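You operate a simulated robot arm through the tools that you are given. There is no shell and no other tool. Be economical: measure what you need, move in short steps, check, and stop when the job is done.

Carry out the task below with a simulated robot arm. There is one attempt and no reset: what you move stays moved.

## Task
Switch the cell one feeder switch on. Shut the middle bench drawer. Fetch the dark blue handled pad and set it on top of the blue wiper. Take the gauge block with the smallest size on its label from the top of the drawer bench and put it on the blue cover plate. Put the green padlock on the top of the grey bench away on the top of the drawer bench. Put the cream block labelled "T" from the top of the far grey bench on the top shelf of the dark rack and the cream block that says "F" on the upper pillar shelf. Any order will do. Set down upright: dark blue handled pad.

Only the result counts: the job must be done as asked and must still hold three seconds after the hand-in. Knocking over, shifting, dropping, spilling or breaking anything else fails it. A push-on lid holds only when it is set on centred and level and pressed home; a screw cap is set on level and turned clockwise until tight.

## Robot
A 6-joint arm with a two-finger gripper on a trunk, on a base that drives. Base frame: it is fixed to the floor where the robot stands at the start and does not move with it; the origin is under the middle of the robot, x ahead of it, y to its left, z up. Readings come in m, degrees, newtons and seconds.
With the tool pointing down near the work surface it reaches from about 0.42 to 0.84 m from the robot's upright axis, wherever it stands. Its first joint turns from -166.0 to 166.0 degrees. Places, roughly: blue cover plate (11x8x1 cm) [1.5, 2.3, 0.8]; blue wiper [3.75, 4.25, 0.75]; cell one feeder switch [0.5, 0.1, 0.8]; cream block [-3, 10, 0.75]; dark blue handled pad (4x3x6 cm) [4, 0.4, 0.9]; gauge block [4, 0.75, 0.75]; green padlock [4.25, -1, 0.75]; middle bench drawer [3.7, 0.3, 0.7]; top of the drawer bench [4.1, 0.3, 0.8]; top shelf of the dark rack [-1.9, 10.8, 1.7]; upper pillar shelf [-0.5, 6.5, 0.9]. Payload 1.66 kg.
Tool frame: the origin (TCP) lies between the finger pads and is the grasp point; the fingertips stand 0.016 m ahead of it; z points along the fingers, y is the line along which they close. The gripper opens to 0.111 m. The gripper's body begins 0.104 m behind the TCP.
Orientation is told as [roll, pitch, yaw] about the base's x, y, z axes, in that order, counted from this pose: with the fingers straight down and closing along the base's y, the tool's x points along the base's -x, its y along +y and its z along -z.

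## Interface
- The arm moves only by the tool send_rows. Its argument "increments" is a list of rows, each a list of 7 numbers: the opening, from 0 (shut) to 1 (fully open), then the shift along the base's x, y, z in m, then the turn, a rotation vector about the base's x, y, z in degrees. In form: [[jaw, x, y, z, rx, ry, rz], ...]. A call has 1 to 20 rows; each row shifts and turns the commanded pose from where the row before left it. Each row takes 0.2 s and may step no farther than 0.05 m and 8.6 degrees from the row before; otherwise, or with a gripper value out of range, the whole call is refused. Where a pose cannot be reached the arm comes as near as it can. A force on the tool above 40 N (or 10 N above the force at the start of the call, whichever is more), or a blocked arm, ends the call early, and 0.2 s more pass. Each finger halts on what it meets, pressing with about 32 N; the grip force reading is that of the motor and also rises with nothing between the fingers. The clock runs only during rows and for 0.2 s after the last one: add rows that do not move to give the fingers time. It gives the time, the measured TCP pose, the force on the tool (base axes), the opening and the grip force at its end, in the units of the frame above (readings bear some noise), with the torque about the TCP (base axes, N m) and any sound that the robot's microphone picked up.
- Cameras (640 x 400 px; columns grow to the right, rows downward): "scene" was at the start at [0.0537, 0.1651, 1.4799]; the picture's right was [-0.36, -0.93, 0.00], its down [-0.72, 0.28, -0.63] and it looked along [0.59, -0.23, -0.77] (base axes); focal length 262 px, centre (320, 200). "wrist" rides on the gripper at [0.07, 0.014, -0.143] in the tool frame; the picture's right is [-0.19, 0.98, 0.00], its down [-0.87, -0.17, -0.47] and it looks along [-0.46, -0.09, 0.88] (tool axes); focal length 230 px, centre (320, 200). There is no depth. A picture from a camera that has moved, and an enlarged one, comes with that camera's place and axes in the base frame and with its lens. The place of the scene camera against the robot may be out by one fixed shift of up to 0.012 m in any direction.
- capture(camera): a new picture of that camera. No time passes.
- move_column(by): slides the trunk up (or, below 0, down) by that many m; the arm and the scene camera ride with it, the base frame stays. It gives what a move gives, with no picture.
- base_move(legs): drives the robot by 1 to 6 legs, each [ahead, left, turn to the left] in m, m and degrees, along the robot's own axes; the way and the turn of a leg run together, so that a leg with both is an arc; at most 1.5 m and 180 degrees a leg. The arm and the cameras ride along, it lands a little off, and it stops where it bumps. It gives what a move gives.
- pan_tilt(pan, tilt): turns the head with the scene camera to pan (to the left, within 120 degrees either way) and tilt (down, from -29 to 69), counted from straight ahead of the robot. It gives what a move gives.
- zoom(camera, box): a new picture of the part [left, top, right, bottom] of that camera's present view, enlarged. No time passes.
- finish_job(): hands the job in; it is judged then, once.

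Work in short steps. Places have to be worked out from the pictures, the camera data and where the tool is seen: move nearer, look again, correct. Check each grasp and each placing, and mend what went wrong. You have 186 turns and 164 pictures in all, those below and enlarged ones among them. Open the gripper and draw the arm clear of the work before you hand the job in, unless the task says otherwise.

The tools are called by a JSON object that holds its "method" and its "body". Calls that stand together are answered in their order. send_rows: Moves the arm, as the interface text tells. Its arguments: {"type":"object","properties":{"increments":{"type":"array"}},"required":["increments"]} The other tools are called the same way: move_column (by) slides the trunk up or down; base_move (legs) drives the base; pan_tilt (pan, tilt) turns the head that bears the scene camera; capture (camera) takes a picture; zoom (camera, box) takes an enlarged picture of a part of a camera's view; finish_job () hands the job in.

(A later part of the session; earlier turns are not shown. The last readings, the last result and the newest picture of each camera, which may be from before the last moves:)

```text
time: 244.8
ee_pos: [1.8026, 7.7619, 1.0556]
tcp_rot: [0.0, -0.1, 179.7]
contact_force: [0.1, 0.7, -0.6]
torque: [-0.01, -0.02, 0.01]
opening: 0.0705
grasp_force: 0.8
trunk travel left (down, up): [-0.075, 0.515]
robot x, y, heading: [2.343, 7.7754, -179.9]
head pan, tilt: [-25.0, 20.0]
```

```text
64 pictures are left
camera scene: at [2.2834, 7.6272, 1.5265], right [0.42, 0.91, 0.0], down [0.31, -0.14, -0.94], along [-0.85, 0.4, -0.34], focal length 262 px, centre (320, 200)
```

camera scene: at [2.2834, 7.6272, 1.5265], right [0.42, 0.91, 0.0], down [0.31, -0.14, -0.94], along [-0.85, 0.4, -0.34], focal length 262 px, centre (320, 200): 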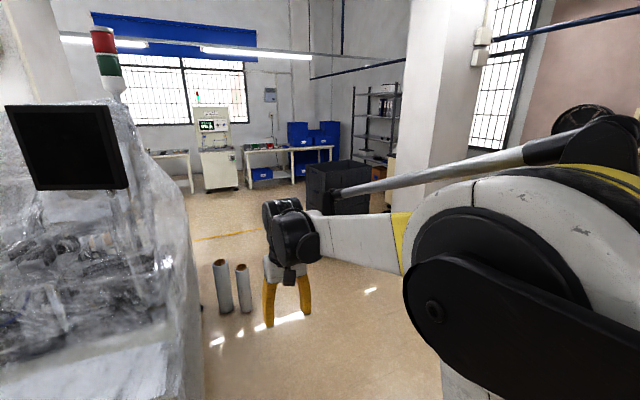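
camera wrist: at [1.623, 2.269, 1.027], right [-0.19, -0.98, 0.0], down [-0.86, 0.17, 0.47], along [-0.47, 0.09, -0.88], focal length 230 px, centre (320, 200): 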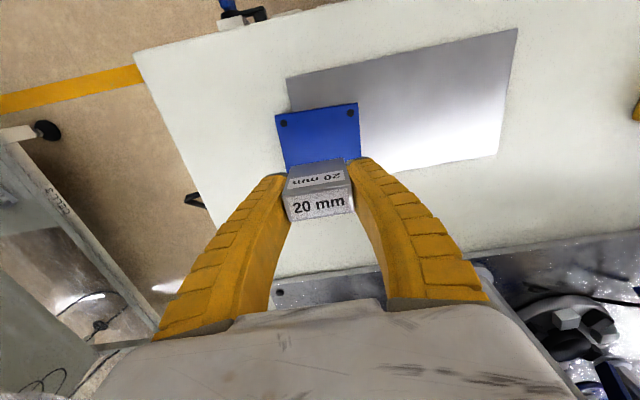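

Bumped something. Look to the right for the cart.

{"method": "pan_tilt", "body": {"pan": -100, "tilt": 50}}

{"method": "capture", "body": {"camera": "scene"}}

{"method": "pan_tilt", "body": {"pan": 50, "tilt": 60}}

{"method": "capture", "body": {"camera": "scene"}}

```text
time: 246.3
ee_pos: [1.8012, 7.7621, 1.0572]
tcp_rot: [0.1, -0.2, 179.7]
contact_force: [-0.6, -0.4, 0.2]
torque: [0.0, 0.0, 0.02]
opening: 0.0706
grasp_force: 1.1
trunk travel left (down, up): [-0.075, 0.515]
robot x, y, heading: [2.3449, 7.7735, -180.1]
head pan, tilt: [-100.0, 50.0]
```

```text
63 pictures are left
camera scene: at [2.381, 7.6639, 1.4809], right [0.99, -0.17, 0.0], down [-0.13, -0.75, -0.64], along [0.11, 0.63, -0.77], focal length 262 px, centre (320, 200)
```

scene: 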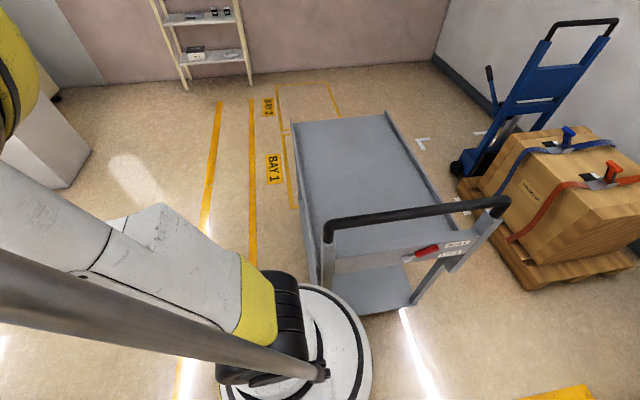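

```text
time: 248.6
ee_pos: [1.8012, 7.7632, 1.056]
tcp_rot: [0.1, -0.2, 179.8]
contact_force: [0.6, -0.1, 0.2]
torque: [0.02, 0.0, -0.02]
opening: 0.0704
grasp_force: 1.3
trunk travel left (down, up): [-0.075, 0.515]
robot x, y, heading: [2.3435, 7.7723, -180.0]
head pan, tilt: [50.0, 60.0]
```

```text
62 pictures are left
camera scene: at [2.3251, 7.5369, 1.4684], right [-0.77, 0.64, 0.0], down [0.56, 0.66, -0.5], along [-0.32, -0.38, -0.87], focal length 262 px, centre (320, 200)
```

scene: 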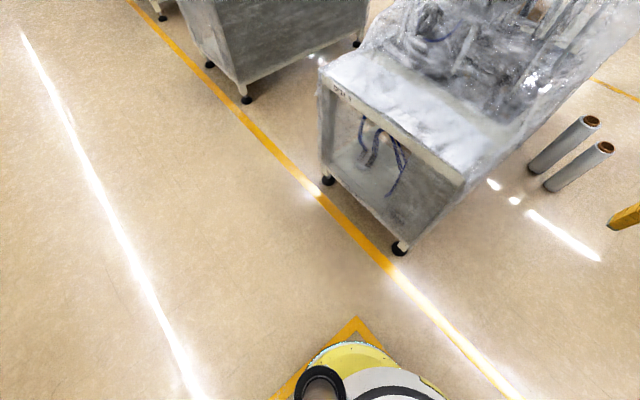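

The base edge touches the cart corner; it appears unmoved. Move west 0.3 first (slightly away), then strafe north, then west.

{"method": "base_move", "body": {"legs": [[0.32, 0.02, 0], [0, -0.72, 0], [1.5, 0, 0], [1.2, 0, 0]]}}

{"method": "pan_tilt", "body": {"pan": -40, "tilt": 20}}

{"method": "capture", "body": {"camera": "scene"}}

{"method": "pan_tilt", "body": {"pan": 60, "tilt": 20}}

{"method": "capture", "body": {"camera": "scene"}}

```text
time: 263.3
ee_pos: [-0.254, 8.46, 1.0564]
tcp_rot: [0.0, -0.2, 179.3]
contact_force: [0.6, 0.2, 0.4]
torque: [-0.02, -0.04, -0.01]
opening: 0.0704
grasp_force: 1.4
trunk travel left (down, up): [-0.075, 0.515]
robot x, y, heading: [0.2903, 8.4666, 179.2]
head pan, tilt: [50.0, 60.0]
stopped in leg 4: the robot was blocked; the commanded pose is now the measured one
```

```text
time: 265.0
ee_pos: [-0.253, 8.46, 1.0571]
tcp_rot: [-0.1, -0.3, 179.3]
contact_force: [0.3, 0.9, -0.7]
torque: [0.0, -0.01, 0.0]
opening: 0.0703
grasp_force: 0.9
trunk travel left (down, up): [-0.075, 0.515]
robot x, y, heading: [0.288, 8.4662, 179.5]
head pan, tilt: [-40.0, 20.0]
```

```text
61 pictures are left
camera scene: at [0.2409, 8.3409, 1.5265], right [0.65, 0.76, 0.0], down [0.26, -0.22, -0.94], along [-0.72, 0.61, -0.34], focal length 262 px, centre (320, 200)
```

scene: 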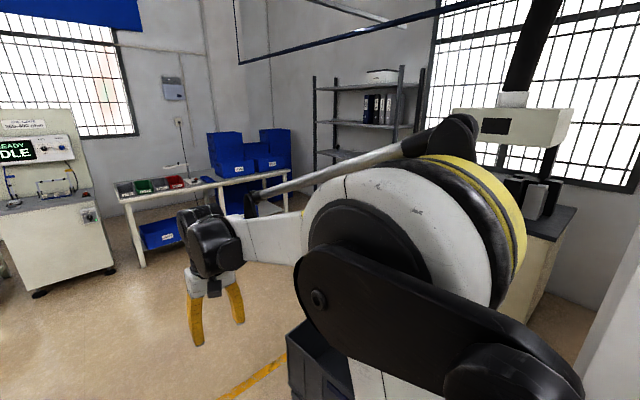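

```text
time: 266.7
ee_pos: [-0.2537, 8.4582, 1.0568]
tcp_rot: [0.1, -0.2, 179.3]
contact_force: [-0.2, 0.2, 0.6]
torque: [-0.03, 0.0, 0.0]
opening: 0.0706
grasp_force: 1.8
trunk travel left (down, up): [-0.075, 0.515]
robot x, y, heading: [0.2933, 8.4687, 179.6]
head pan, tilt: [60.0, 20.0]
```

```text
60 pictures are left
camera scene: at [0.265, 8.2003, 1.5265], right [-0.86, 0.5, 0.0], down [0.17, 0.3, -0.94], along [-0.47, -0.81, -0.34], focal length 262 px, centre (320, 200)
```

scene: 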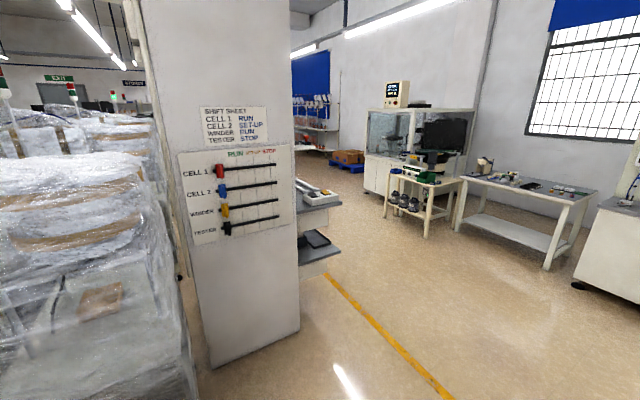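

Blocked by a dark cabinet on the right-front. The far grey bench's front edge is x≈−2.6, y 8.4–10.2; the pillar's shelves are on its −x face. Back off, shift left, go west.

{"method": "base_move", "body": {"legs": [[-0.05, 0.25, 0.5], [1.5, 0, 0], [0.45, 0, 0]]}}

{"method": "pan_tilt", "body": {"pan": -40, "tilt": 25}}

{"method": "capture", "body": {"camera": "scene"}}

```text
time: 277.9
ee_pos: [-2.1512, 8.2087, 1.0568]
tcp_rot: [0.0, -0.2, 179.5]
contact_force: [-0.4, -0.4, 0.8]
torque: [-0.05, 0.01, 0.01]
opening: 0.0705
grasp_force: 1.6
trunk travel left (down, up): [-0.075, 0.515]
robot x, y, heading: [-1.6061, 8.2188, 180.1]
head pan, tilt: [60.0, 20.0]
```

```text
time: 279.7
ee_pos: [-2.1507, 8.2088, 1.0572]
tcp_rot: [0.0, -0.2, 179.5]
contact_force: [0.0, 0.3, 1.6]
torque: [0.02, -0.01, 0.0]
opening: 0.0705
grasp_force: 1.5
trunk travel left (down, up): [-0.075, 0.515]
robot x, y, heading: [-1.6077, 8.2152, 179.9]
head pan, tilt: [-40.0, 25.0]
```

```text
59 pictures are left
camera scene: at [-1.6551, 8.0907, 1.5184], right [0.64, 0.77, 0.0], down [0.32, -0.27, -0.91], along [-0.69, 0.58, -0.42], focal length 262 px, centre (320, 200)
```

scene: 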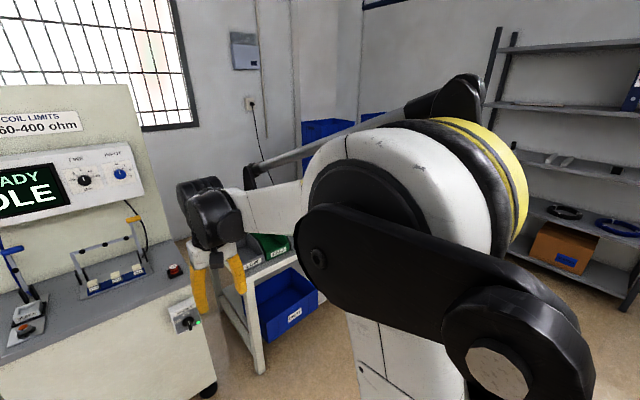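

Strafe right along the bench.

{"method": "base_move", "body": {"legs": [[0, -1.35, 0]]}}

{"method": "pan_tilt", "body": {"pan": 0, "tilt": 35}}

{"method": "capture", "body": {"camera": "scene"}}

```text
time: 286.4
ee_pos: [-2.1483, 9.5594, 1.0563]
tcp_rot: [0.1, -0.2, 179.4]
contact_force: [-0.6, 0.0, 0.7]
torque: [-0.01, -0.03, -0.02]
opening: 0.0704
grasp_force: 1.0
trunk travel left (down, up): [-0.075, 0.515]
robot x, y, heading: [-1.6037, 9.5683, 179.8]
head pan, tilt: [-40.0, 25.0]
```

```text
time: 287.5
ee_pos: [-2.1469, 9.5604, 1.057]
tcp_rot: [0.1, -0.3, 179.2]
contact_force: [-0.2, -0.2, 0.4]
torque: [-0.03, -0.02, 0.04]
opening: 0.0706
grasp_force: 2.0
trunk travel left (down, up): [-0.075, 0.515]
robot x, y, heading: [-1.6044, 9.5688, 180.1]
head pan, tilt: [0.0, 35.0]
```

```text
58 pictures are left
camera scene: at [-1.6694, 9.3825, 1.5027], right [0.01, 1.0, 0.0], down [0.57, 0.0, -0.82], along [-0.82, 0.0, -0.57], focal length 262 px, centre (320, 200)
```

scene: 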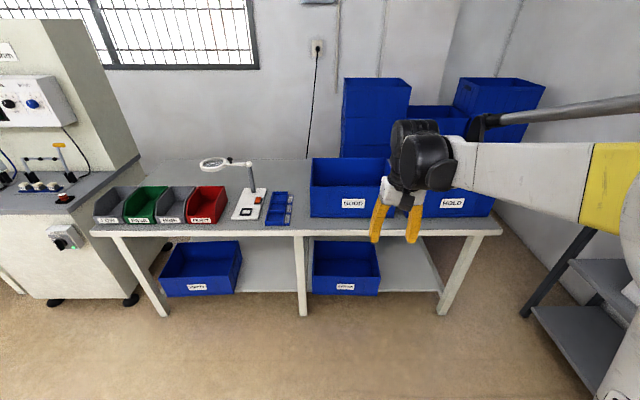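

No cream blocks visible yet; the gripper and bins hide part. Swing the arm left and look again.

{"method": "send_rows", "body": {"increments": [[0.62, 0, -0.045, 0, 0, 0, 0], [0.62, 0, -0.045, 0, 0, 0, 0], [0.62, 0, -0.045, 0, 0, 0, 0], [0.62, 0, -0.045, 0, 0, 0, 0], [0.62, 0.02, -0.045, 0, 0, 0, 0], [0.62, 0.02, -0.045, 0, 0, 0, 0], [0.62, 0.02, -0.045, 0, 0, 0, 0]]}}

{"method": "pan_tilt", "body": {"pan": -20, "tilt": 35}}

{"method": "capture", "body": {"camera": "scene"}}

```text
time: 289.1
ee_pos: [-2.0852, 9.2454, 1.0565]
tcp_rot: [0.0, -0.2, 179.3]
contact_force: [-0.4, 0.4, -0.1]
torque: [-0.02, 0.0, 0.01]
opening: 0.0705
grasp_force: 1.0
trunk travel left (down, up): [-0.075, 0.515]
robot x, y, heading: [-1.6029, 9.5725, 179.8]
head pan, tilt: [0.0, 35.0]
```

```text
time: 289.9
ee_pos: [-2.0868, 9.246, 1.0567]
tcp_rot: [-0.1, -0.2, 179.4]
contact_force: [0.2, -0.7, 0.6]
torque: [0.01, 0.02, -0.02]
opening: 0.0704
grasp_force: 1.1
trunk travel left (down, up): [-0.075, 0.515]
robot x, y, heading: [-1.6012, 9.5698, 180.0]
head pan, tilt: [-20.0, 35.0]
```

```text
57 pictures are left
camera scene: at [-1.664, 9.4125, 1.5027], right [0.35, 0.94, 0.0], down [0.54, -0.2, -0.82], along [-0.77, 0.28, -0.57], focal length 262 px, centre (320, 200)
```

scene: 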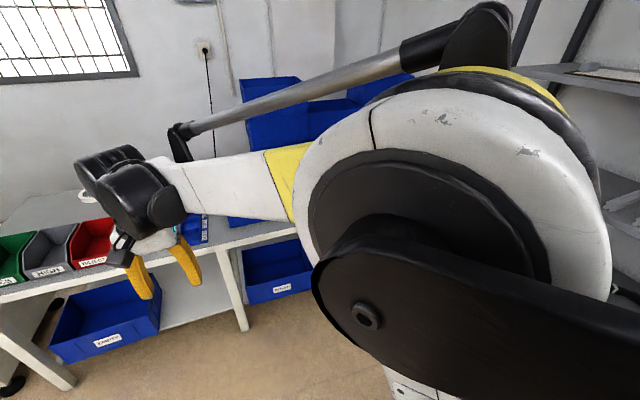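

Use the wrist camera instead: bring the arm over the bins' front and look.

{"method": "send_rows", "body": {"increments": [[0.62, 0, 0.045, 0.015, 0, 0, 0], [0.62, 0, 0.045, 0.015, 0, 0, 0], [0.62, 0, 0.045, 0.015, 0, 0, 0], [0.62, 0, 0.045, 0.015, 0, 0, 0], [0.62, -0.03, 0.03, 0.015, 0, 0, 0], [0.62, -0.03, 0.03, 0.015, 0, 0, 0], [0.62, -0.03, 0.03, 0.015, 0, 0, 0], [0.62, -0.03, 0.03, 0.015, 0, 0, 0], [0.62, -0.03, 0.03, 0.015, 0, 0, 0]]}}

{"method": "base_move", "body": {"legs": [[0, -0.25, 0]]}}

{"method": "capture", "body": {"camera": "wrist"}}

```text
time: 291.9
ee_pos: [-2.2378, 9.5768, 1.1918]
tcp_rot: [0.1, -0.2, 179.3]
contact_force: [-0.2, 0.6, 0.2]
torque: [-0.02, -0.01, 0.0]
opening: 0.0704
grasp_force: 1.5
trunk travel left (down, up): [-0.075, 0.515]
robot x, y, heading: [-1.6026, 9.5676, 180.0]
head pan, tilt: [-20.0, 35.0]
```

```text
time: 293.8
ee_pos: [-2.237, 9.827, 1.1914]
tcp_rot: [0.0, -0.2, 179.4]
contact_force: [0.1, 0.0, 0.5]
torque: [0.01, -0.01, 0.02]
opening: 0.0708
grasp_force: 1.2
trunk travel left (down, up): [-0.075, 0.515]
robot x, y, heading: [-1.6011, 9.8221, 179.9]
head pan, tilt: [-20.0, 35.0]
```

```text
56 pictures are left
camera wrist: at [-2.1657, 9.8122, 1.3326], right [-0.2, -0.98, 0.0], down [-0.86, 0.18, 0.48], along [-0.47, 0.09, -0.88], focal length 230 px, centre (320, 200)
```

wrist: 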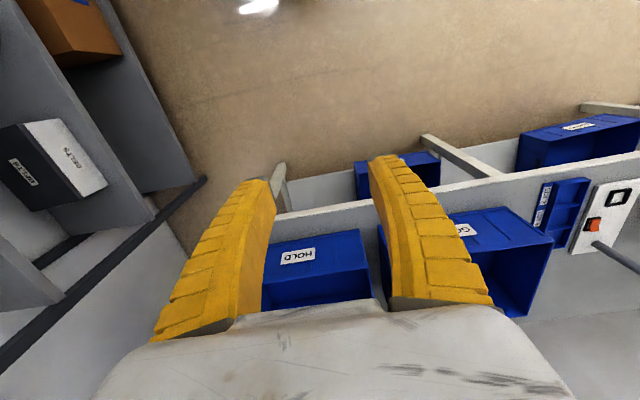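

Bins occupy this end. Drive 0.3 closer and look down into/behind the bins.

{"method": "base_move", "body": {"legs": [[0.3, 0, 0]]}}

{"method": "capture", "body": {"camera": "wrist"}}

{"method": "pan_tilt", "body": {"pan": 15, "tilt": 45}}

{"method": "capture", "body": {"camera": "scene"}}

```text
time: 295.8
ee_pos: [-2.537, 9.8276, 1.1932]
tcp_rot: [0.0, -0.1, 179.4]
contact_force: [-0.3, -0.2, 0.0]
torque: [0.02, -0.05, 0.0]
opening: 0.0705
grasp_force: 1.5
trunk travel left (down, up): [-0.075, 0.515]
robot x, y, heading: [-1.9025, 9.8234, 179.7]
head pan, tilt: [-20.0, 35.0]
```

```text
55 pictures are left
camera wrist: at [-2.467, 9.8127, 1.3323], right [-0.2, -0.98, 0.0], down [-0.86, 0.18, 0.47], along [-0.47, 0.09, -0.88], focal length 230 px, centre (320, 200)
```

wrist: 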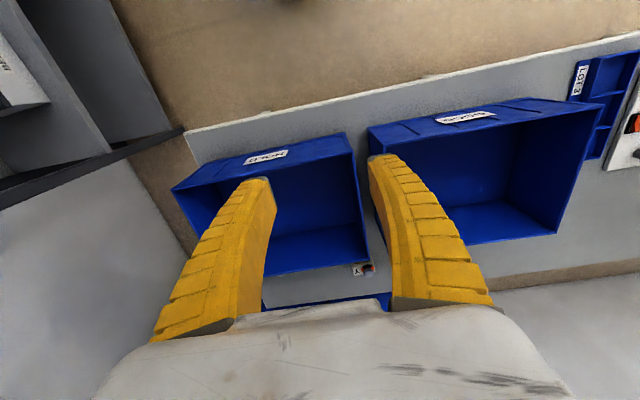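

```text
time: 296.8
ee_pos: [-2.5371, 9.828, 1.1902]
tcp_rot: [-0.1, -0.1, 179.4]
contact_force: [0.6, -0.2, 1.1]
torque: [0.01, -0.03, -0.03]
opening: 0.0705
grasp_force: 1.2
trunk travel left (down, up): [-0.075, 0.515]
robot x, y, heading: [-1.9039, 9.8203, 179.9]
head pan, tilt: [15.0, 45.0]
```

```text
54 pictures are left
camera scene: at [-1.9597, 9.6139, 1.4879], right [-0.26, 0.97, 0.0], down [0.68, 0.18, -0.71], along [-0.68, -0.18, -0.71], focal length 262 px, centre (320, 200)
```

scene: 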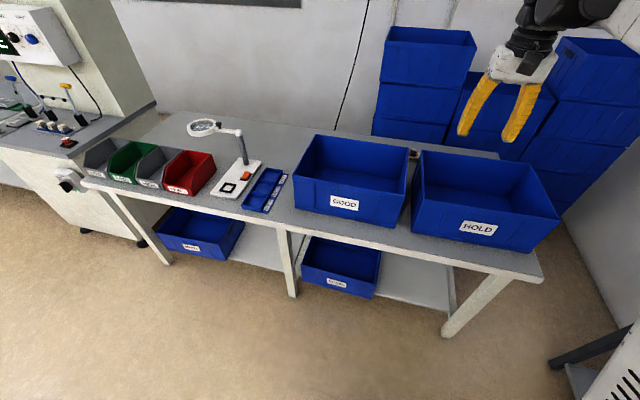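

A small labelled object shows behind the HOLD bin. Extend the arm ahead to see behind the bins.

{"method": "send_rows", "body": {"increments": [[0.62, -0.04, 0, 0.01, 0, 0, 0], [0.62, -0.04, 0, 0.01, 0, 0, 0], [0.62, -0.04, 0, 0.01, 0, 0, 0], [0.62, -0.04, 0, 0, 0, 0, 0], [0.62, 0, 0, 0, 0, 0, 0]]}}

{"method": "capture", "body": {"camera": "wrist"}}

```text
time: 298.0
ee_pos: [-2.6505, 9.8285, 1.1993]
tcp_rot: [0.1, -0.2, 179.4]
contact_force: [-0.3, 0.6, 0.1]
torque: [0.0, -0.06, -0.05]
opening: 0.0704
grasp_force: 1.1
out of reach, approached as far as the arm can: row 3, 4
trunk travel left (down, up): [-0.075, 0.515]
robot x, y, heading: [-1.9035, 9.8205, 180.0]
head pan, tilt: [15.0, 45.0]
```

```text
53 pictures are left
camera wrist: at [-2.58, 9.8129, 1.3399], right [-0.2, -0.98, 0.0], down [-0.86, 0.18, 0.48], along [-0.47, 0.09, -0.88], focal length 230 px, centre (320, 200)
```

wrist: 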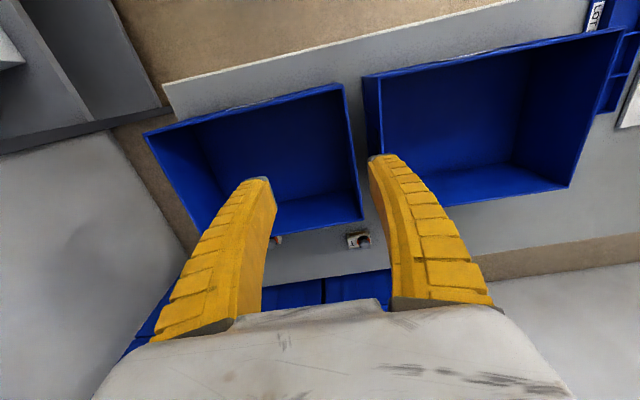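

Blocks lie behind the bins near (−3.03, 9.79) and (−2.98, 10.03). Raise the trunk 0.1 and drive 0.27 closer.

{"method": "move_column", "body": {"by": 0.1}}

{"method": "base_move", "body": {"legs": [[0.27, 0, 0]]}}

{"method": "capture", "body": {"camera": "wrist"}}

```text
time: 299.3
ee_pos: [-2.6509, 9.8274, 1.2976]
tcp_rot: [0.1, -0.3, 179.4]
contact_force: [-0.5, 0.2, -0.9]
torque: [-0.01, -0.01, 0.01]
opening: 0.0705
grasp_force: 0.9
trunk travel left (down, up): [-0.175, 0.415]
robot x, y, heading: [-1.9021, 9.8208, 179.9]
head pan, tilt: [15.0, 45.0]
```

```text
time: 301.3
ee_pos: [-2.9213, 9.8284, 1.2988]
tcp_rot: [0.1, -0.2, 179.4]
contact_force: [-0.6, -0.1, -0.5]
torque: [0.0, -0.08, 0.03]
opening: 0.0704
grasp_force: 1.1
trunk travel left (down, up): [-0.175, 0.415]
robot x, y, heading: [-2.1715, 9.8213, 180.0]
head pan, tilt: [15.0, 45.0]
```

```text
52 pictures are left
camera wrist: at [-2.8511, 9.8141, 1.4396], right [-0.2, -0.98, 0.0], down [-0.86, 0.18, 0.47], along [-0.47, 0.09, -0.88], focal length 230 px, centre (320, 200)
```

wrist: 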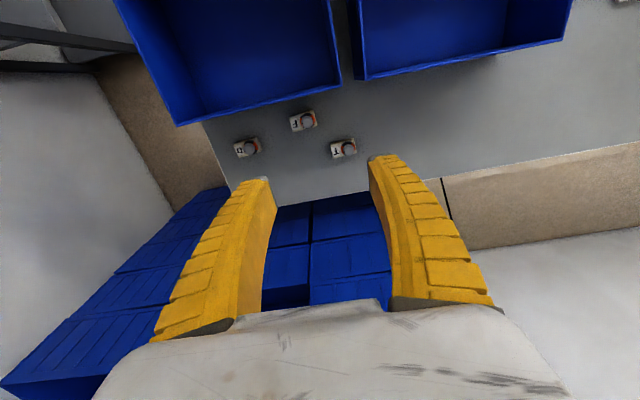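

{"method": "zoom", "body": {"camera": "wrist", "box": [220, 90, 380, 190]}}

```text
4.00 times, centred on (300, 140) of wrist
camera zoom: at [-2.8511, 9.8141, 1.4396], right [-0.2, -0.98, 0.0], down [-0.86, 0.18, 0.47], along [-0.47, 0.09, -0.88], focal length 920 px, centre (400, 440)
```

zoom: 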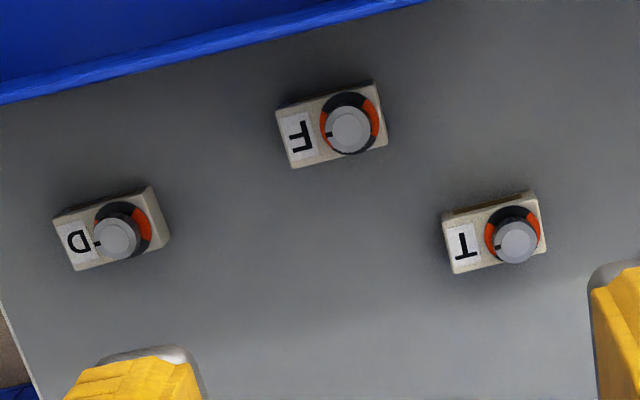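

Blocks are T ≈ (−3.05, 9.78), F ≈ (−2.95, 9.875), D beyond. T first: lower the trunk, tilt the tool ~20° outward to gain reach, and approach.

{"method": "move_column", "body": {"by": -0.1}}

{"method": "send_rows", "body": {"increments": [[0.8, -0.02, -0.01, -0.02, 0, 5, 0], [0.8, -0.03, -0.01, -0.02, 0, 5, 0], [0.8, -0.03, -0.01, -0.03, 0, 5, 0], [0.8, -0.03, -0.01, -0.03, 0, 5, 0], [0.8, -0.01, -0.005, -0.04, 0, 0, 0], [0.8, -0.0, 0, -0.04, 0, 0, 0], [0.8, -0.0, 0, -0.04, 0, 0, 0], [0.8, 0, 0, 0, 0, 0, 0]]}}

{"method": "capture", "body": {"camera": "wrist"}}

```text
time: 302.6
ee_pos: [-2.9212, 9.8294, 1.1987]
tcp_rot: [0.0, -0.2, 179.4]
contact_force: [-0.8, -0.6, 0.1]
torque: [0.01, -0.02, -0.02]
opening: 0.0703
grasp_force: 1.5
trunk travel left (down, up): [-0.075, 0.515]
robot x, y, heading: [-2.1761, 9.8223, 180.0]
head pan, tilt: [15.0, 45.0]
```

```text
time: 304.4
ee_pos: [-3.0424, 9.7825, 0.9775]
tcp_rot: [0.3, -20.2, 179.3]
contact_force: [0.7, 0.0, -0.1]
torque: [-0.01, 0.0, -0.03]
opening: 0.0897
grasp_force: 1.1
trunk travel left (down, up): [-0.075, 0.515]
robot x, y, heading: [-2.1738, 9.8229, 179.7]
head pan, tilt: [15.0, 45.0]
```

```text
50 pictures are left
camera wrist: at [-2.9271, 9.7689, 1.0865], right [-0.19, -0.98, 0.07], down [-0.65, 0.18, 0.74], along [-0.74, 0.09, -0.67], focal length 230 px, centre (320, 200)
```

wrist: 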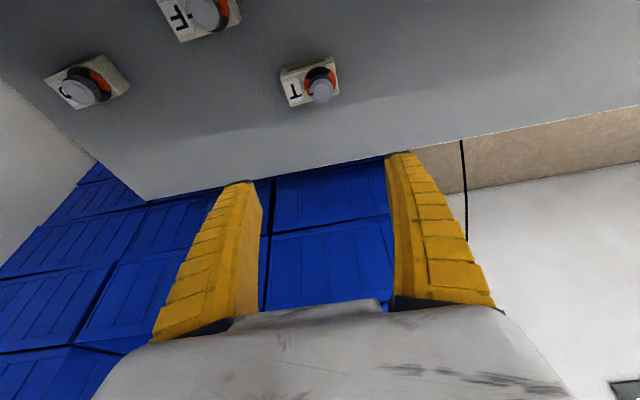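

T ≈ (−3.047, 9.784). Descend to z≈0.85 and recheck.

{"method": "send_rows", "body": {"increments": [[0.8, -0.003, 0.001, -0.04, 0, 0, 0], [0.8, 0, 0, -0.04, 0, 0, 0], [0.8, 0, 0, -0.04, 0, 0, 0], [0.8, 0, 0, 0, 0, 0, 0]]}}

{"method": "capture", "body": {"camera": "wrist"}}

```text
time: 305.4
ee_pos: [-3.0444, 9.7848, 0.8587]
tcp_rot: [0.2, -20.2, 179.3]
contact_force: [0.3, -0.4, -0.2]
torque: [-0.01, 0.0, -0.03]
opening: 0.0901
grasp_force: 0.9
trunk travel left (down, up): [-0.075, 0.515]
robot x, y, heading: [-2.1752, 9.8273, 179.9]
head pan, tilt: [15.0, 45.0]
```

```text
49 pictures are left
camera wrist: at [-2.9299, 9.7705, 0.9672], right [-0.19, -0.98, 0.07], down [-0.65, 0.18, 0.74], along [-0.74, 0.09, -0.67], focal length 230 px, centre (320, 200)
```

wrist: 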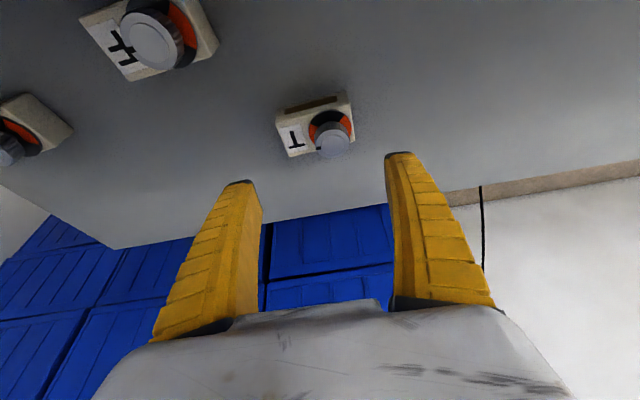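

T top ≈ (−3.042, 9.782, 0.78). Descend to z≈0.778 and close.

{"method": "send_rows", "body": {"increments": [[0.8, 0.001, -0.002, -0.03, 0, 0, 0], [0.8, 0, 0, -0.03, 0, 0, 0], [0.8, 0, 0, -0.015, 0, 0, 0], [0.8, 0, 0, -0.006, 0, 0, 0], [0.8, 0, 0, 0, 0, 0, 0]]}}

{"method": "capture", "body": {"camera": "wrist"}}

```text
time: 306.6
ee_pos: [-3.0429, 9.7832, 0.7777]
tcp_rot: [0.3, -20.1, 179.3]
contact_force: [-0.2, 0.7, 0.3]
torque: [0.02, 0.01, -0.01]
opening: 0.0899
grasp_force: 1.7
trunk travel left (down, up): [-0.075, 0.515]
robot x, y, heading: [-2.1743, 9.8264, 179.7]
head pan, tilt: [15.0, 45.0]
```

```text
48 pictures are left
camera wrist: at [-2.9275, 9.7683, 0.8865], right [-0.19, -0.98, 0.07], down [-0.65, 0.18, 0.74], along [-0.74, 0.09, -0.67], focal length 230 px, centre (320, 200)
```

wrist: 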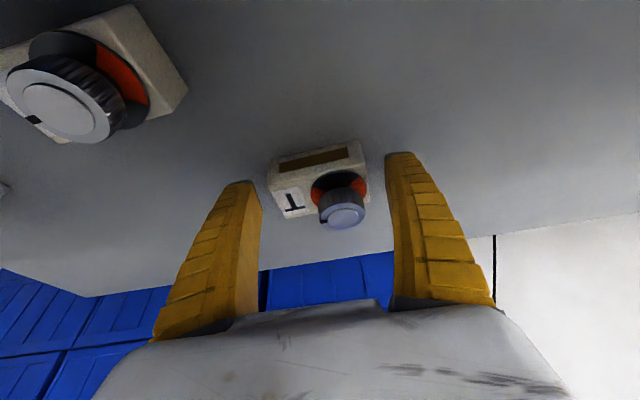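

{"method": "send_rows", "body": {"increments": [[0.8, 0.003, 0, -0.006, 0, 0, 0], [0.4, 0, 0, 0, 0, 0, 0], [0, 0, 0, 0, 0, 0, 0], [0, 0, 0, 0, 0, 0, 0], [0, 0, 0, 0.005, 0, 0, 0], [0, 0, 0, 0.02, 0, 0, 0], [0, 0, 0, 0.03, 0, 0, 0], [0, 0, 0, 0.04, 0, 0, 0], [0, 0, 0, 0.04, 0, 0, 0]]}}

{"method": "capture", "body": {"camera": "wrist"}}

```text
time: 308.6
ee_pos: [-3.0403, 9.7817, 0.9079]
tcp_rot: [0.3, -20.2, 179.3]
contact_force: [0.2, 0.2, -2.6]
torque: [0.0, -0.02, -0.01]
opening: 0.0696
grasp_force: 31.8
trunk travel left (down, up): [-0.075, 0.515]
robot x, y, heading: [-2.1696, 9.8238, 179.8]
head pan, tilt: [15.0, 45.0]
```

```text
47 pictures are left
camera wrist: at [-2.9251, 9.7679, 1.0161], right [-0.19, -0.98, 0.07], down [-0.65, 0.18, 0.74], along [-0.74, 0.09, -0.67], focal length 230 px, centre (320, 200)
```

wrist: 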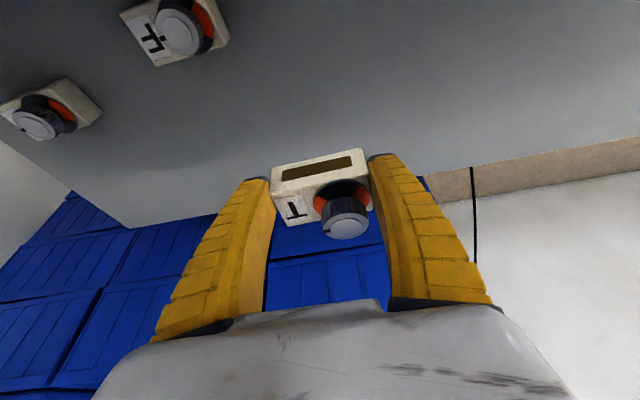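

T held (70 mm). Raise over the bins, draw in, back off and turn to face the rack (+y).

{"method": "send_rows", "body": {"increments": [[0, 0.01, 0, 0.045, 0, -3, 0], [0, 0.01, 0, 0.045, 0, -3, 0], [0, 0.02, 0, 0.045, 0, -5, 0], [0, 0.02, 0, 0.045, 0, -5, 0], [0, 0.045, 0, 0.02, 0, -4, 0], [0, 0.045, 0, 0, 0, 0, 0], [0, 0.045, 0, 0, 0, 0, 0], [0, 0.045, 0, 0, 0, 0, 0], [0, 0.045, 0, 0, 0, 0, 0]]}}

{"method": "base_move", "body": {"legs": [[-0.5, 0.1, 0], [0, 0.5, 0], [0, 0, -90]]}}

{"method": "pan_tilt", "body": {"pan": 0, "tilt": 0}}

{"method": "capture", "body": {"camera": "scene"}}

```text
time: 310.6
ee_pos: [-2.7542, 9.7832, 1.1092]
tcp_rot: [0.0, -0.4, 179.5]
contact_force: [-0.8, -0.6, -2.0]
torque: [0.04, 0.02, -0.01]
opening: 0.0693
grasp_force: 32.3
trunk travel left (down, up): [-0.075, 0.515]
robot x, y, heading: [-2.17, 9.8212, 180.1]
head pan, tilt: [15.0, 45.0]
```

```text
time: 319.9
ee_pos: [-1.7246, 9.8044, 1.1083]
tcp_rot: [0.1, -0.3, 90.2]
contact_force: [0.0, 0.1, -1.0]
torque: [-0.06, 0.01, 0.02]
opening: 0.0691
grasp_force: 32.3
trunk travel left (down, up): [-0.075, 0.515]
robot x, y, heading: [-1.6719, 9.2219, 90.8]
head pan, tilt: [15.0, 45.0]
```

```text
time: 321.0
ee_pos: [-1.7253, 9.8043, 1.1087]
tcp_rot: [0.1, -0.2, 90.3]
contact_force: [1.0, -0.7, -1.4]
torque: [-0.03, 0.0, 0.03]
opening: 0.0691
grasp_force: 32.1
trunk travel left (down, up): [-0.075, 0.515]
robot x, y, heading: [-1.6728, 9.22, 90.9]
head pan, tilt: [0.0, 0.0]
```

```text
46 pictures are left
camera scene: at [-1.8629, 9.2929, 1.5587], right [1.0, 0.01, 0.0], down [0.0, 0.0, -1.0], along [-0.01, 1.0, 0.0], focal length 262 px, centre (320, 200)
```

scene: 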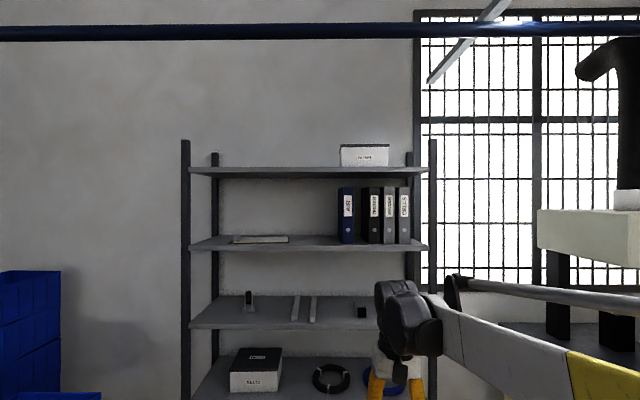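

Top shelf (z≈1.7) has a white box at right; the left/centre is free. Raise the trunk fully and shift left 0.3.

{"method": "move_column", "body": {"by": 0.515}}

{"method": "base_move", "body": {"legs": [[0, 0.3, -0.8]]}}

{"method": "pan_tilt", "body": {"pan": 0, "tilt": 25}}

{"method": "capture", "body": {"camera": "scene"}}

```text
refused: 0.515 is not a number from -0.4 to 0.4
```

```text
time: 323.1
ee_pos: [-2.0189, 9.8024, 1.1096]
tcp_rot: [0.0, -0.2, 89.5]
contact_force: [-1.0, -0.6, -1.8]
torque: [-0.03, 0.01, 0.01]
opening: 0.0691
grasp_force: 32.2
trunk travel left (down, up): [-0.075, 0.515]
robot x, y, heading: [-1.9743, 9.2183, 90.0]
head pan, tilt: [0.0, 0.0]
```

```text
time: 324.0
ee_pos: [-2.0161, 9.8019, 1.1103]
tcp_rot: [-0.1, -0.2, 89.5]
contact_force: [-0.3, -0.1, -2.5]
torque: [-0.05, -0.01, 0.03]
opening: 0.0694
grasp_force: 32.7
trunk travel left (down, up): [-0.075, 0.515]
robot x, y, heading: [-1.9786, 9.2228, 90.1]
head pan, tilt: [0.0, 25.0]
```

```text
45 pictures are left
camera scene: at [-2.1629, 9.2959, 1.5185], right [1.0, 0.0, 0.0], down [0.0, -0.42, -0.91], along [0.0, 0.91, -0.42], focal length 262 px, centre (320, 200)
```

scene: 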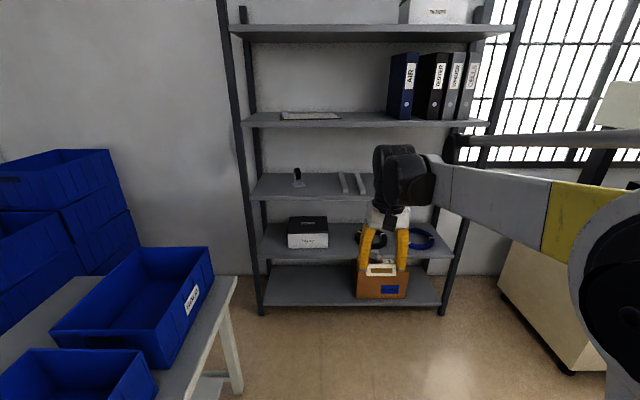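

Rack front at y≈10.67. Raise the trunk in two moves and advance so the arm stays in front of the rack.

{"method": "move_column", "body": {"by": 0.4}}

{"method": "move_column", "body": {"by": 0.115}}

{"method": "send_rows", "body": {"increments": [[0, 0, 0, 0.045, 0, 0, 0], [0, 0, 0, 0.045, 0, 0, 0], [0, 0, 0, 0.045, 0, 0, 0], [0, 0, 0, 0.045, 0, 0, 0], [0, 0, 0, 0.045, 0, 0, 0], [0, 0, 0, 0, 0, 0, 0]]}}

{"method": "base_move", "body": {"legs": [[0.6, 0, 0]]}}

{"method": "pan_tilt", "body": {"pan": 0, "tilt": 35}}

{"method": "capture", "body": {"camera": "scene"}}

{"method": "capture", "body": {"camera": "wrist"}}

```text
time: 327.8
ee_pos: [-2.0172, 9.8022, 1.5081]
tcp_rot: [0.0, -0.2, 89.6]
contact_force: [-0.5, 0.0, -1.9]
torque: [-0.03, 0.01, 0.01]
opening: 0.069
grasp_force: 32.3
trunk travel left (down, up): [-0.475, 0.115]
robot x, y, heading: [-1.9759, 9.2247, 90.0]
head pan, tilt: [0.0, 25.0]
```

```text
time: 329.3
ee_pos: [-2.0171, 9.8031, 1.6233]
tcp_rot: [-0.1, -0.3, 89.5]
contact_force: [0.0, -0.4, -1.8]
torque: [-0.02, -0.03, 0.03]
opening: 0.0691
grasp_force: 31.8
trunk travel left (down, up): [-0.59, 0.0]
robot x, y, heading: [-1.973, 9.2212, 89.9]
head pan, tilt: [0.0, 25.0]
```

```text
time: 330.7
ee_pos: [-2.0186, 9.8025, 1.8489]
tcp_rot: [0.0, -0.3, 89.6]
contact_force: [0.2, 0.1, -1.2]
torque: [0.01, -0.01, 0.01]
opening: 0.0689
grasp_force: 32.0
trunk travel left (down, up): [-0.59, 0.0]
robot x, y, heading: [-1.9754, 9.224, 89.8]
head pan, tilt: [0.0, 25.0]
```

```text
time: 332.4
ee_pos: [-2.0186, 9.9793, 1.8506]
tcp_rot: [-0.1, 0.7, 89.6]
contact_force: [-0.1, -10.2, 4.1]
torque: [2.16, 0.08, -0.03]
opening: 0.0691
grasp_force: 32.1
trunk travel left (down, up): [-0.59, 0.0]
robot x, y, heading: [-1.9726, 9.4103, 89.8]
head pan, tilt: [0.0, 25.0]
stopped in leg 1: the force on the tool passed its limit at 282 N (the readings are from after the stop); the commanded pose is now the measured one
```

```text
time: 333.1
ee_pos: [-2.0178, 9.9788, 1.8501]
tcp_rot: [0.0, 0.6, 89.5]
contact_force: [0.2, -13.4, 5.4]
torque: [2.4, 0.06, -0.01]
opening: 0.0693
grasp_force: 31.8
trunk travel left (down, up): [-0.59, 0.0]
robot x, y, heading: [-1.9722, 9.4093, 90.0]
head pan, tilt: [0.0, 35.0]
```

```text
44 pictures are left
camera scene: at [-2.1626, 9.4746, 2.0179], right [1.0, 0.0, 0.0], down [0.0, -0.57, -0.82], along [0.0, 0.82, -0.57], focal length 262 px, centre (320, 200)
```

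scene: 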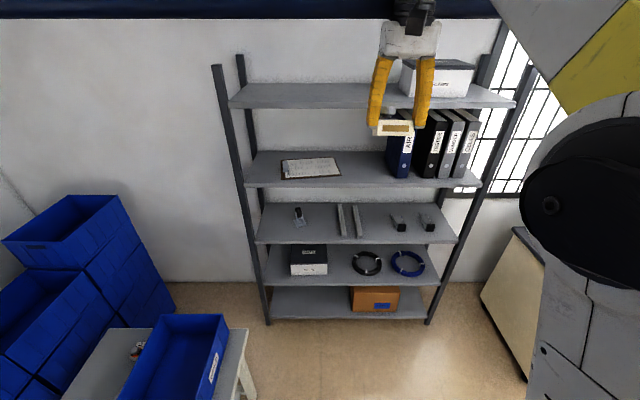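

```text
43 pictures are left
camera wrist: at [-2.0314, 9.9104, 1.993], right [-0.98, 0.2, 0.0], down [0.17, 0.87, 0.46], along [0.09, 0.45, -0.89], focal length 230 px, centre (320, 200)
```

wrist: 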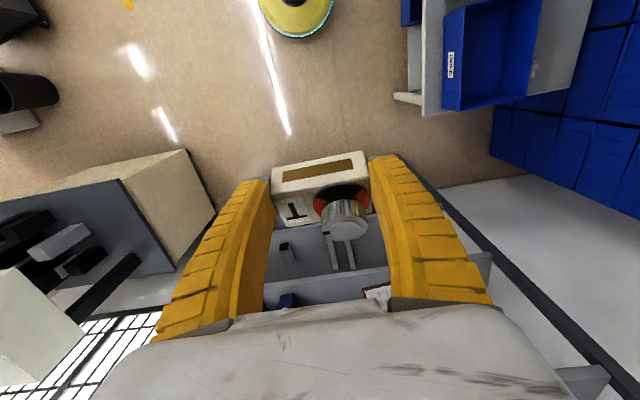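

The hand struck an overhead conduit (y≈10.04, underside z≈2.02); block still held. Back off, lower the trunk to about +0.3, lower and draw the arm in, to pass underneath.

{"method": "base_move", "body": {"legs": [[-0.25, 0, 0]]}}

{"method": "move_column", "body": {"by": -0.215}}

{"method": "send_rows", "body": {"increments": [[0, 0, -0.02, -0.04, 0, 0, 0], [0, 0, -0.02, -0.04, 0, 0, 0], [0, 0, -0.02, -0.04, 0, 0, 0], [0, 0, -0.02, -0.04, 0, 0, 0], [0, 0, -0.02, -0.04, 0, 0, 0], [0, 0, -0.02, 0, 0, 0, 0], [0, 0, -0.01, 0, 0, 0, 0], [0, 0, 0, 0, 0, 0, 0]]}}

{"method": "pan_tilt", "body": {"pan": 0, "tilt": 0}}

{"method": "capture", "body": {"camera": "scene"}}

```text
time: 334.9
ee_pos: [-2.0186, 9.7353, 1.8484]
tcp_rot: [0.0, 0.9, 89.5]
contact_force: [-0.1, 0.3, -1.4]
torque: [-0.09, 0.0, -0.01]
opening: 0.069
grasp_force: 31.5
trunk travel left (down, up): [-0.59, 0.0]
robot x, y, heading: [-1.9724, 9.163, 89.6]
head pan, tilt: [0.0, 35.0]
```

```text
time: 337.2
ee_pos: [-2.018, 9.7352, 1.6358]
tcp_rot: [0.0, 0.9, 89.6]
contact_force: [-0.3, 0.0, -1.8]
torque: [-0.01, -0.01, -0.02]
opening: 0.0689
grasp_force: 32.4
trunk travel left (down, up): [-0.375, 0.215]
robot x, y, heading: [-1.9742, 9.1648, 90.1]
head pan, tilt: [0.0, 35.0]
```

```text
time: 339.0
ee_pos: [-2.0171, 9.6061, 1.4344]
tcp_rot: [0.0, 0.7, 89.4]
contact_force: [1.0, -0.1, -2.0]
torque: [0.0, 0.01, 0.0]
opening: 0.0689
grasp_force: 31.8
trunk travel left (down, up): [-0.375, 0.215]
robot x, y, heading: [-1.9743, 9.1619, 89.9]
head pan, tilt: [0.0, 35.0]
```

```text
time: 340.0
ee_pos: [-2.0172, 9.6048, 1.4338]
tcp_rot: [0.0, 0.8, 89.5]
contact_force: [-0.1, 0.1, -1.8]
torque: [0.0, 0.02, 0.01]
opening: 0.0688
grasp_force: 32.1
trunk travel left (down, up): [-0.375, 0.215]
robot x, y, heading: [-1.9767, 9.1652, 90.0]
head pan, tilt: [0.0, 0.0]
```

```text
42 pictures are left
camera scene: at [-2.1631, 9.2337, 1.8587], right [1.0, 0.0, 0.0], down [0.0, 0.0, -1.0], along [0.0, 1.0, 0.0], focal length 262 px, centre (320, 200)
```

scene: 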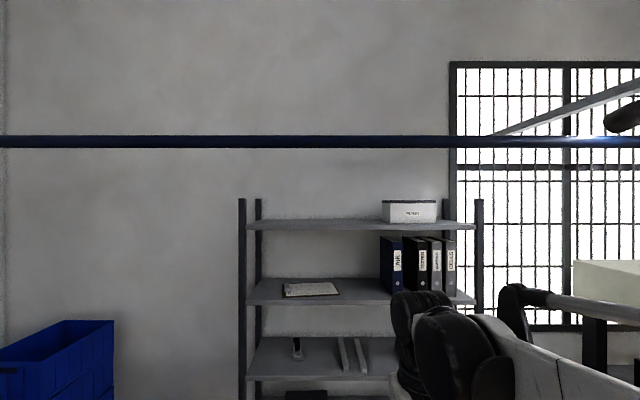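

Conduit confirmed at y≈10.05, z 2.02–2.07; camera/head at 1.86 can pass beneath. Drive ahead 0.92.

{"method": "base_move", "body": {"legs": [[0.92, 0, 0]]}}

{"method": "pan_tilt", "body": {"pan": 0, "tilt": 10}}

{"method": "capture", "body": {"camera": "scene"}}

```text
time: 344.2
ee_pos: [-2.0181, 10.4281, 1.4366]
tcp_rot: [-0.1, 0.5, 89.7]
contact_force: [-0.2, -0.8, -1.3]
torque: [-0.01, 0.0, -0.02]
opening: 0.0689
grasp_force: 32.2
trunk travel left (down, up): [-0.375, 0.215]
robot x, y, heading: [-1.9719, 9.996, 90.1]
head pan, tilt: [0.0, 0.0]
stopped in leg 1: the robot was blocked; the commanded pose is now the measured one
```

```text
time: 344.9
ee_pos: [-2.0157, 10.4276, 1.4373]
tcp_rot: [0.0, 0.4, 89.6]
contact_force: [0.0, 1.3, -1.9]
torque: [-0.02, 0.02, -0.01]
opening: 0.0688
grasp_force: 31.7
trunk travel left (down, up): [-0.375, 0.215]
robot x, y, heading: [-1.9729, 9.9925, 89.8]
head pan, tilt: [0.0, 10.0]
```

```text
41 pictures are left
camera scene: at [-2.1615, 10.0475, 1.8729], right [1.0, 0.0, 0.0], down [0.0, 0.16, -0.99], along [0.0, 0.99, 0.16], focal length 262 px, centre (320, 200)
```

scene: 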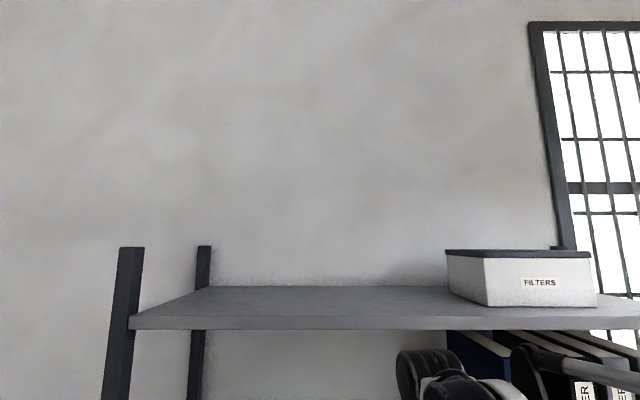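

The head met the conduit. Back off a little, lower the trunk more, swing the hand left to shorten it in y, then go under it to y≈10.2.

{"method": "base_move", "body": {"legs": [[-0.2, 0, 0]]}}

{"method": "move_column", "body": {"by": -0.2}}

{"method": "send_rows", "body": {"increments": [[0, -0.045, 0, 0, 0, 0, 0], [0, -0.045, 0, 0, 0, 0, 0], [0, -0.045, -0.02, 0, 0, 0, 0], [0, -0.04, -0.028, 0, 0, 0, 0], [0, -0.03, -0.035, 0, 0, 0, 0], [0, -0.03, -0.03, 0, 0, 0, 0], [0, 0, 0, 0, 0, 0, 0]]}}

{"method": "capture", "body": {"camera": "scene"}}

```text
time: 346.5
ee_pos: [-2.0172, 10.2419, 1.4348]
tcp_rot: [0.0, 0.8, 89.7]
contact_force: [0.3, -0.9, -2.4]
torque: [0.03, -0.04, -0.04]
opening: 0.0688
grasp_force: 31.7
trunk travel left (down, up): [-0.375, 0.215]
robot x, y, heading: [-1.9765, 9.7983, 90.1]
head pan, tilt: [0.0, 10.0]
```

```text
time: 348.7
ee_pos: [-2.016, 10.2425, 1.2335]
tcp_rot: [0.0, 0.9, 89.7]
contact_force: [-0.2, 0.4, -3.0]
torque: [-0.02, 0.0, -0.01]
opening: 0.0686
grasp_force: 32.4
trunk travel left (down, up): [-0.175, 0.415]
robot x, y, heading: [-1.9697, 9.7984, 89.9]
head pan, tilt: [0.0, 10.0]
```

```text
time: 350.3
ee_pos: [-2.2515, 10.1295, 1.2346]
tcp_rot: [0.0, 0.9, 89.7]
contact_force: [0.6, 0.1, -1.5]
torque: [0.0, 0.01, 0.01]
opening: 0.0686
grasp_force: 32.3
trunk travel left (down, up): [-0.175, 0.415]
robot x, y, heading: [-1.9729, 9.7967, 90.1]
head pan, tilt: [0.0, 10.0]
```

```text
40 pictures are left
camera scene: at [-2.161, 9.8739, 1.6428], right [1.0, 0.0, 0.0], down [0.0, -0.17, -0.98], along [0.0, 0.98, -0.17], focal length 262 px, centre (320, 200)
```

scene: 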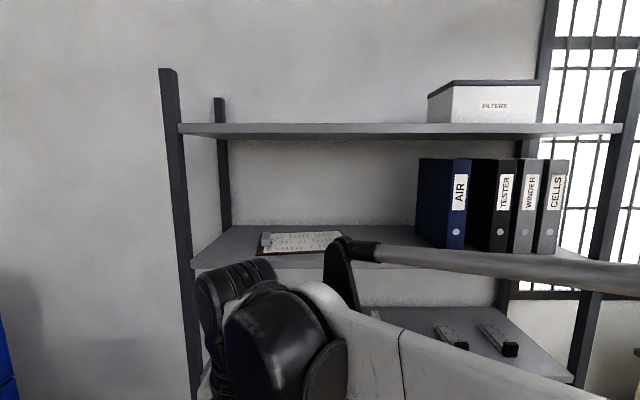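

{"method": "base_move", "body": {"legs": [[0.4, 0, 0]]}}

{"method": "pan_tilt", "body": {"pan": 0, "tilt": 0}}

{"method": "move_column", "body": {"by": 0.2}}

{"method": "capture", "body": {"camera": "scene"}}

```text
time: 352.8
ee_pos: [-2.2518, 10.5274, 1.2354]
tcp_rot: [0.0, 1.0, 89.6]
contact_force: [0.4, 0.4, -1.5]
torque: [-0.06, 0.01, -0.01]
opening: 0.0688
grasp_force: 32.4
trunk travel left (down, up): [-0.175, 0.415]
robot x, y, heading: [-1.9744, 10.1969, 90.1]
head pan, tilt: [0.0, 10.0]
```

```text
time: 353.5
ee_pos: [-2.2529, 10.5273, 1.2349]
tcp_rot: [0.1, 1.0, 89.9]
contact_force: [0.2, 0.0, -2.2]
torque: [0.01, 0.01, -0.02]
opening: 0.0688
grasp_force: 32.1
trunk travel left (down, up): [-0.175, 0.415]
robot x, y, heading: [-1.9751, 10.2006, 90.3]
head pan, tilt: [0.0, 0.0]
```

```text
time: 355.6
ee_pos: [-2.2525, 10.5272, 1.4347]
tcp_rot: [0.0, 1.0, 89.8]
contact_force: [-0.9, -1.0, -2.1]
torque: [-0.02, -0.01, 0.0]
opening: 0.0686
grasp_force: 32.4
trunk travel left (down, up): [-0.375, 0.215]
robot x, y, heading: [-1.9712, 10.1938, 89.9]
head pan, tilt: [0.0, 0.0]
```

```text
39 pictures are left
camera scene: at [-2.1618, 10.2695, 1.8587], right [1.0, 0.0, 0.0], down [0.0, 0.0, -1.0], along [0.0, 1.0, 0.0], focal length 262 px, centre (320, 200)
```

scene: 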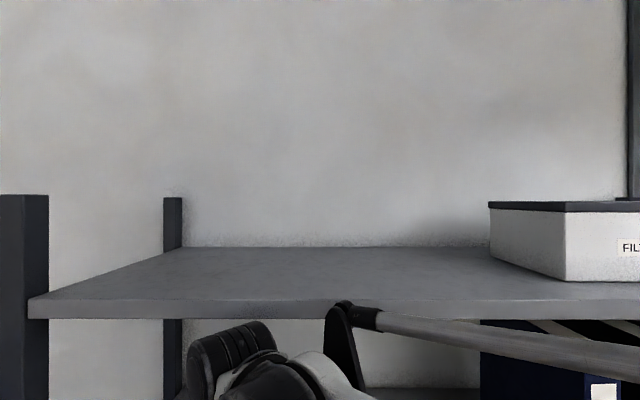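

Head is past the conduit. Raise the trunk another 0.2 in steps, watching for contact.

{"method": "move_column", "body": {"by": 0.1}}

{"method": "move_column", "body": {"by": 0.1}}

{"method": "pan_tilt", "body": {"pan": 0, "tilt": 30}}

{"method": "capture", "body": {"camera": "scene"}}

```text
time: 357.0
ee_pos: [-2.2518, 10.5278, 1.5338]
tcp_rot: [0.1, 1.0, 89.8]
contact_force: [-1.7, -0.4, -2.1]
torque: [-0.04, 0.0, 0.0]
opening: 0.0683
grasp_force: 31.3
trunk travel left (down, up): [-0.475, 0.115]
robot x, y, heading: [-1.9778, 10.199, 89.8]
head pan, tilt: [0.0, 0.0]
```

```text
time: 358.3
ee_pos: [-2.2525, 10.5274, 1.6338]
tcp_rot: [0.1, 0.8, 89.7]
contact_force: [0.8, -0.2, -2.2]
torque: [-0.04, -0.02, -0.02]
opening: 0.0685
grasp_force: 31.9
trunk travel left (down, up): [-0.575, 0.015]
robot x, y, heading: [-1.9724, 10.1982, 90.0]
head pan, tilt: [0.0, 0.0]
```

```text
time: 359.2
ee_pos: [-2.2515, 10.527, 1.6346]
tcp_rot: [0.0, 0.8, 89.7]
contact_force: [-0.6, -0.7, -2.6]
torque: [0.0, 0.02, 0.0]
opening: 0.0687
grasp_force: 31.9
trunk travel left (down, up): [-0.575, 0.015]
robot x, y, heading: [-1.9728, 10.1911, 89.9]
head pan, tilt: [0.0, 30.0]
```

```text
38 pictures are left
camera scene: at [-2.1617, 10.2699, 2.0105], right [1.0, 0.0, 0.0], down [0.0, -0.5, -0.87], along [0.0, 0.87, -0.5], focal length 262 px, centre (320, 200)
```

scene: 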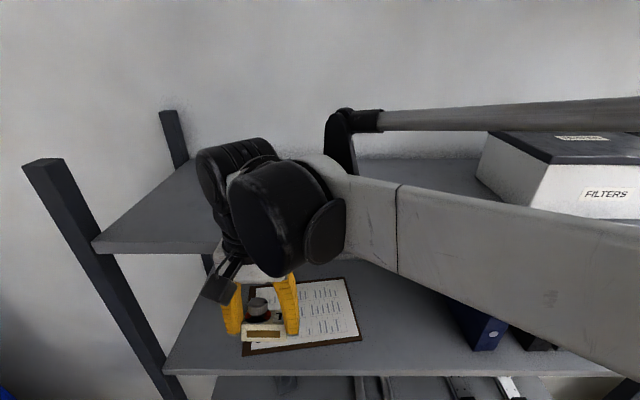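

Now raise the hand above the shelf with the arm.

{"method": "send_rows", "body": {"increments": [[0, 0, 0, 0.03, 0, 0, 0], [0, 0, 0, 0.03, 0, 0, 0], [0, 0, 0, 0.03, 0, 0, 0], [0, 0, 0, 0.03, 0, 0, 0], [0, 0, 0, 0.03, 0, 0, 0], [0, 0, 0, 0.02, 0, 0, 0], [0, 0, 0, 0, 0, 0, 0]]}}

{"method": "capture", "body": {"camera": "scene"}}

```text
time: 360.9
ee_pos: [-2.2527, 10.529, 1.8042]
tcp_rot: [0.0, 0.9, 89.8]
contact_force: [0.9, -0.4, -2.6]
torque: [0.0, 0.0, 0.01]
opening: 0.0685
grasp_force: 32.1
trunk travel left (down, up): [-0.575, 0.015]
robot x, y, heading: [-1.9754, 10.1986, 90.0]
head pan, tilt: [0.0, 30.0]
```

```text
37 pictures are left
camera scene: at [-2.1617, 10.27, 2.0104], right [1.0, 0.0, 0.0], down [0.0, -0.5, -0.87], along [0.0, 0.87, -0.5], focal length 262 px, centre (320, 200)
```

scene: 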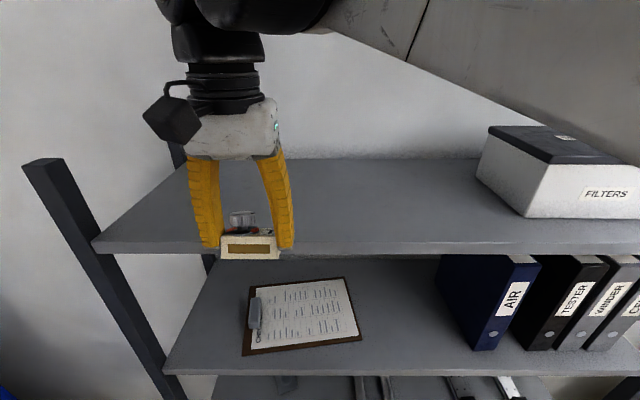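

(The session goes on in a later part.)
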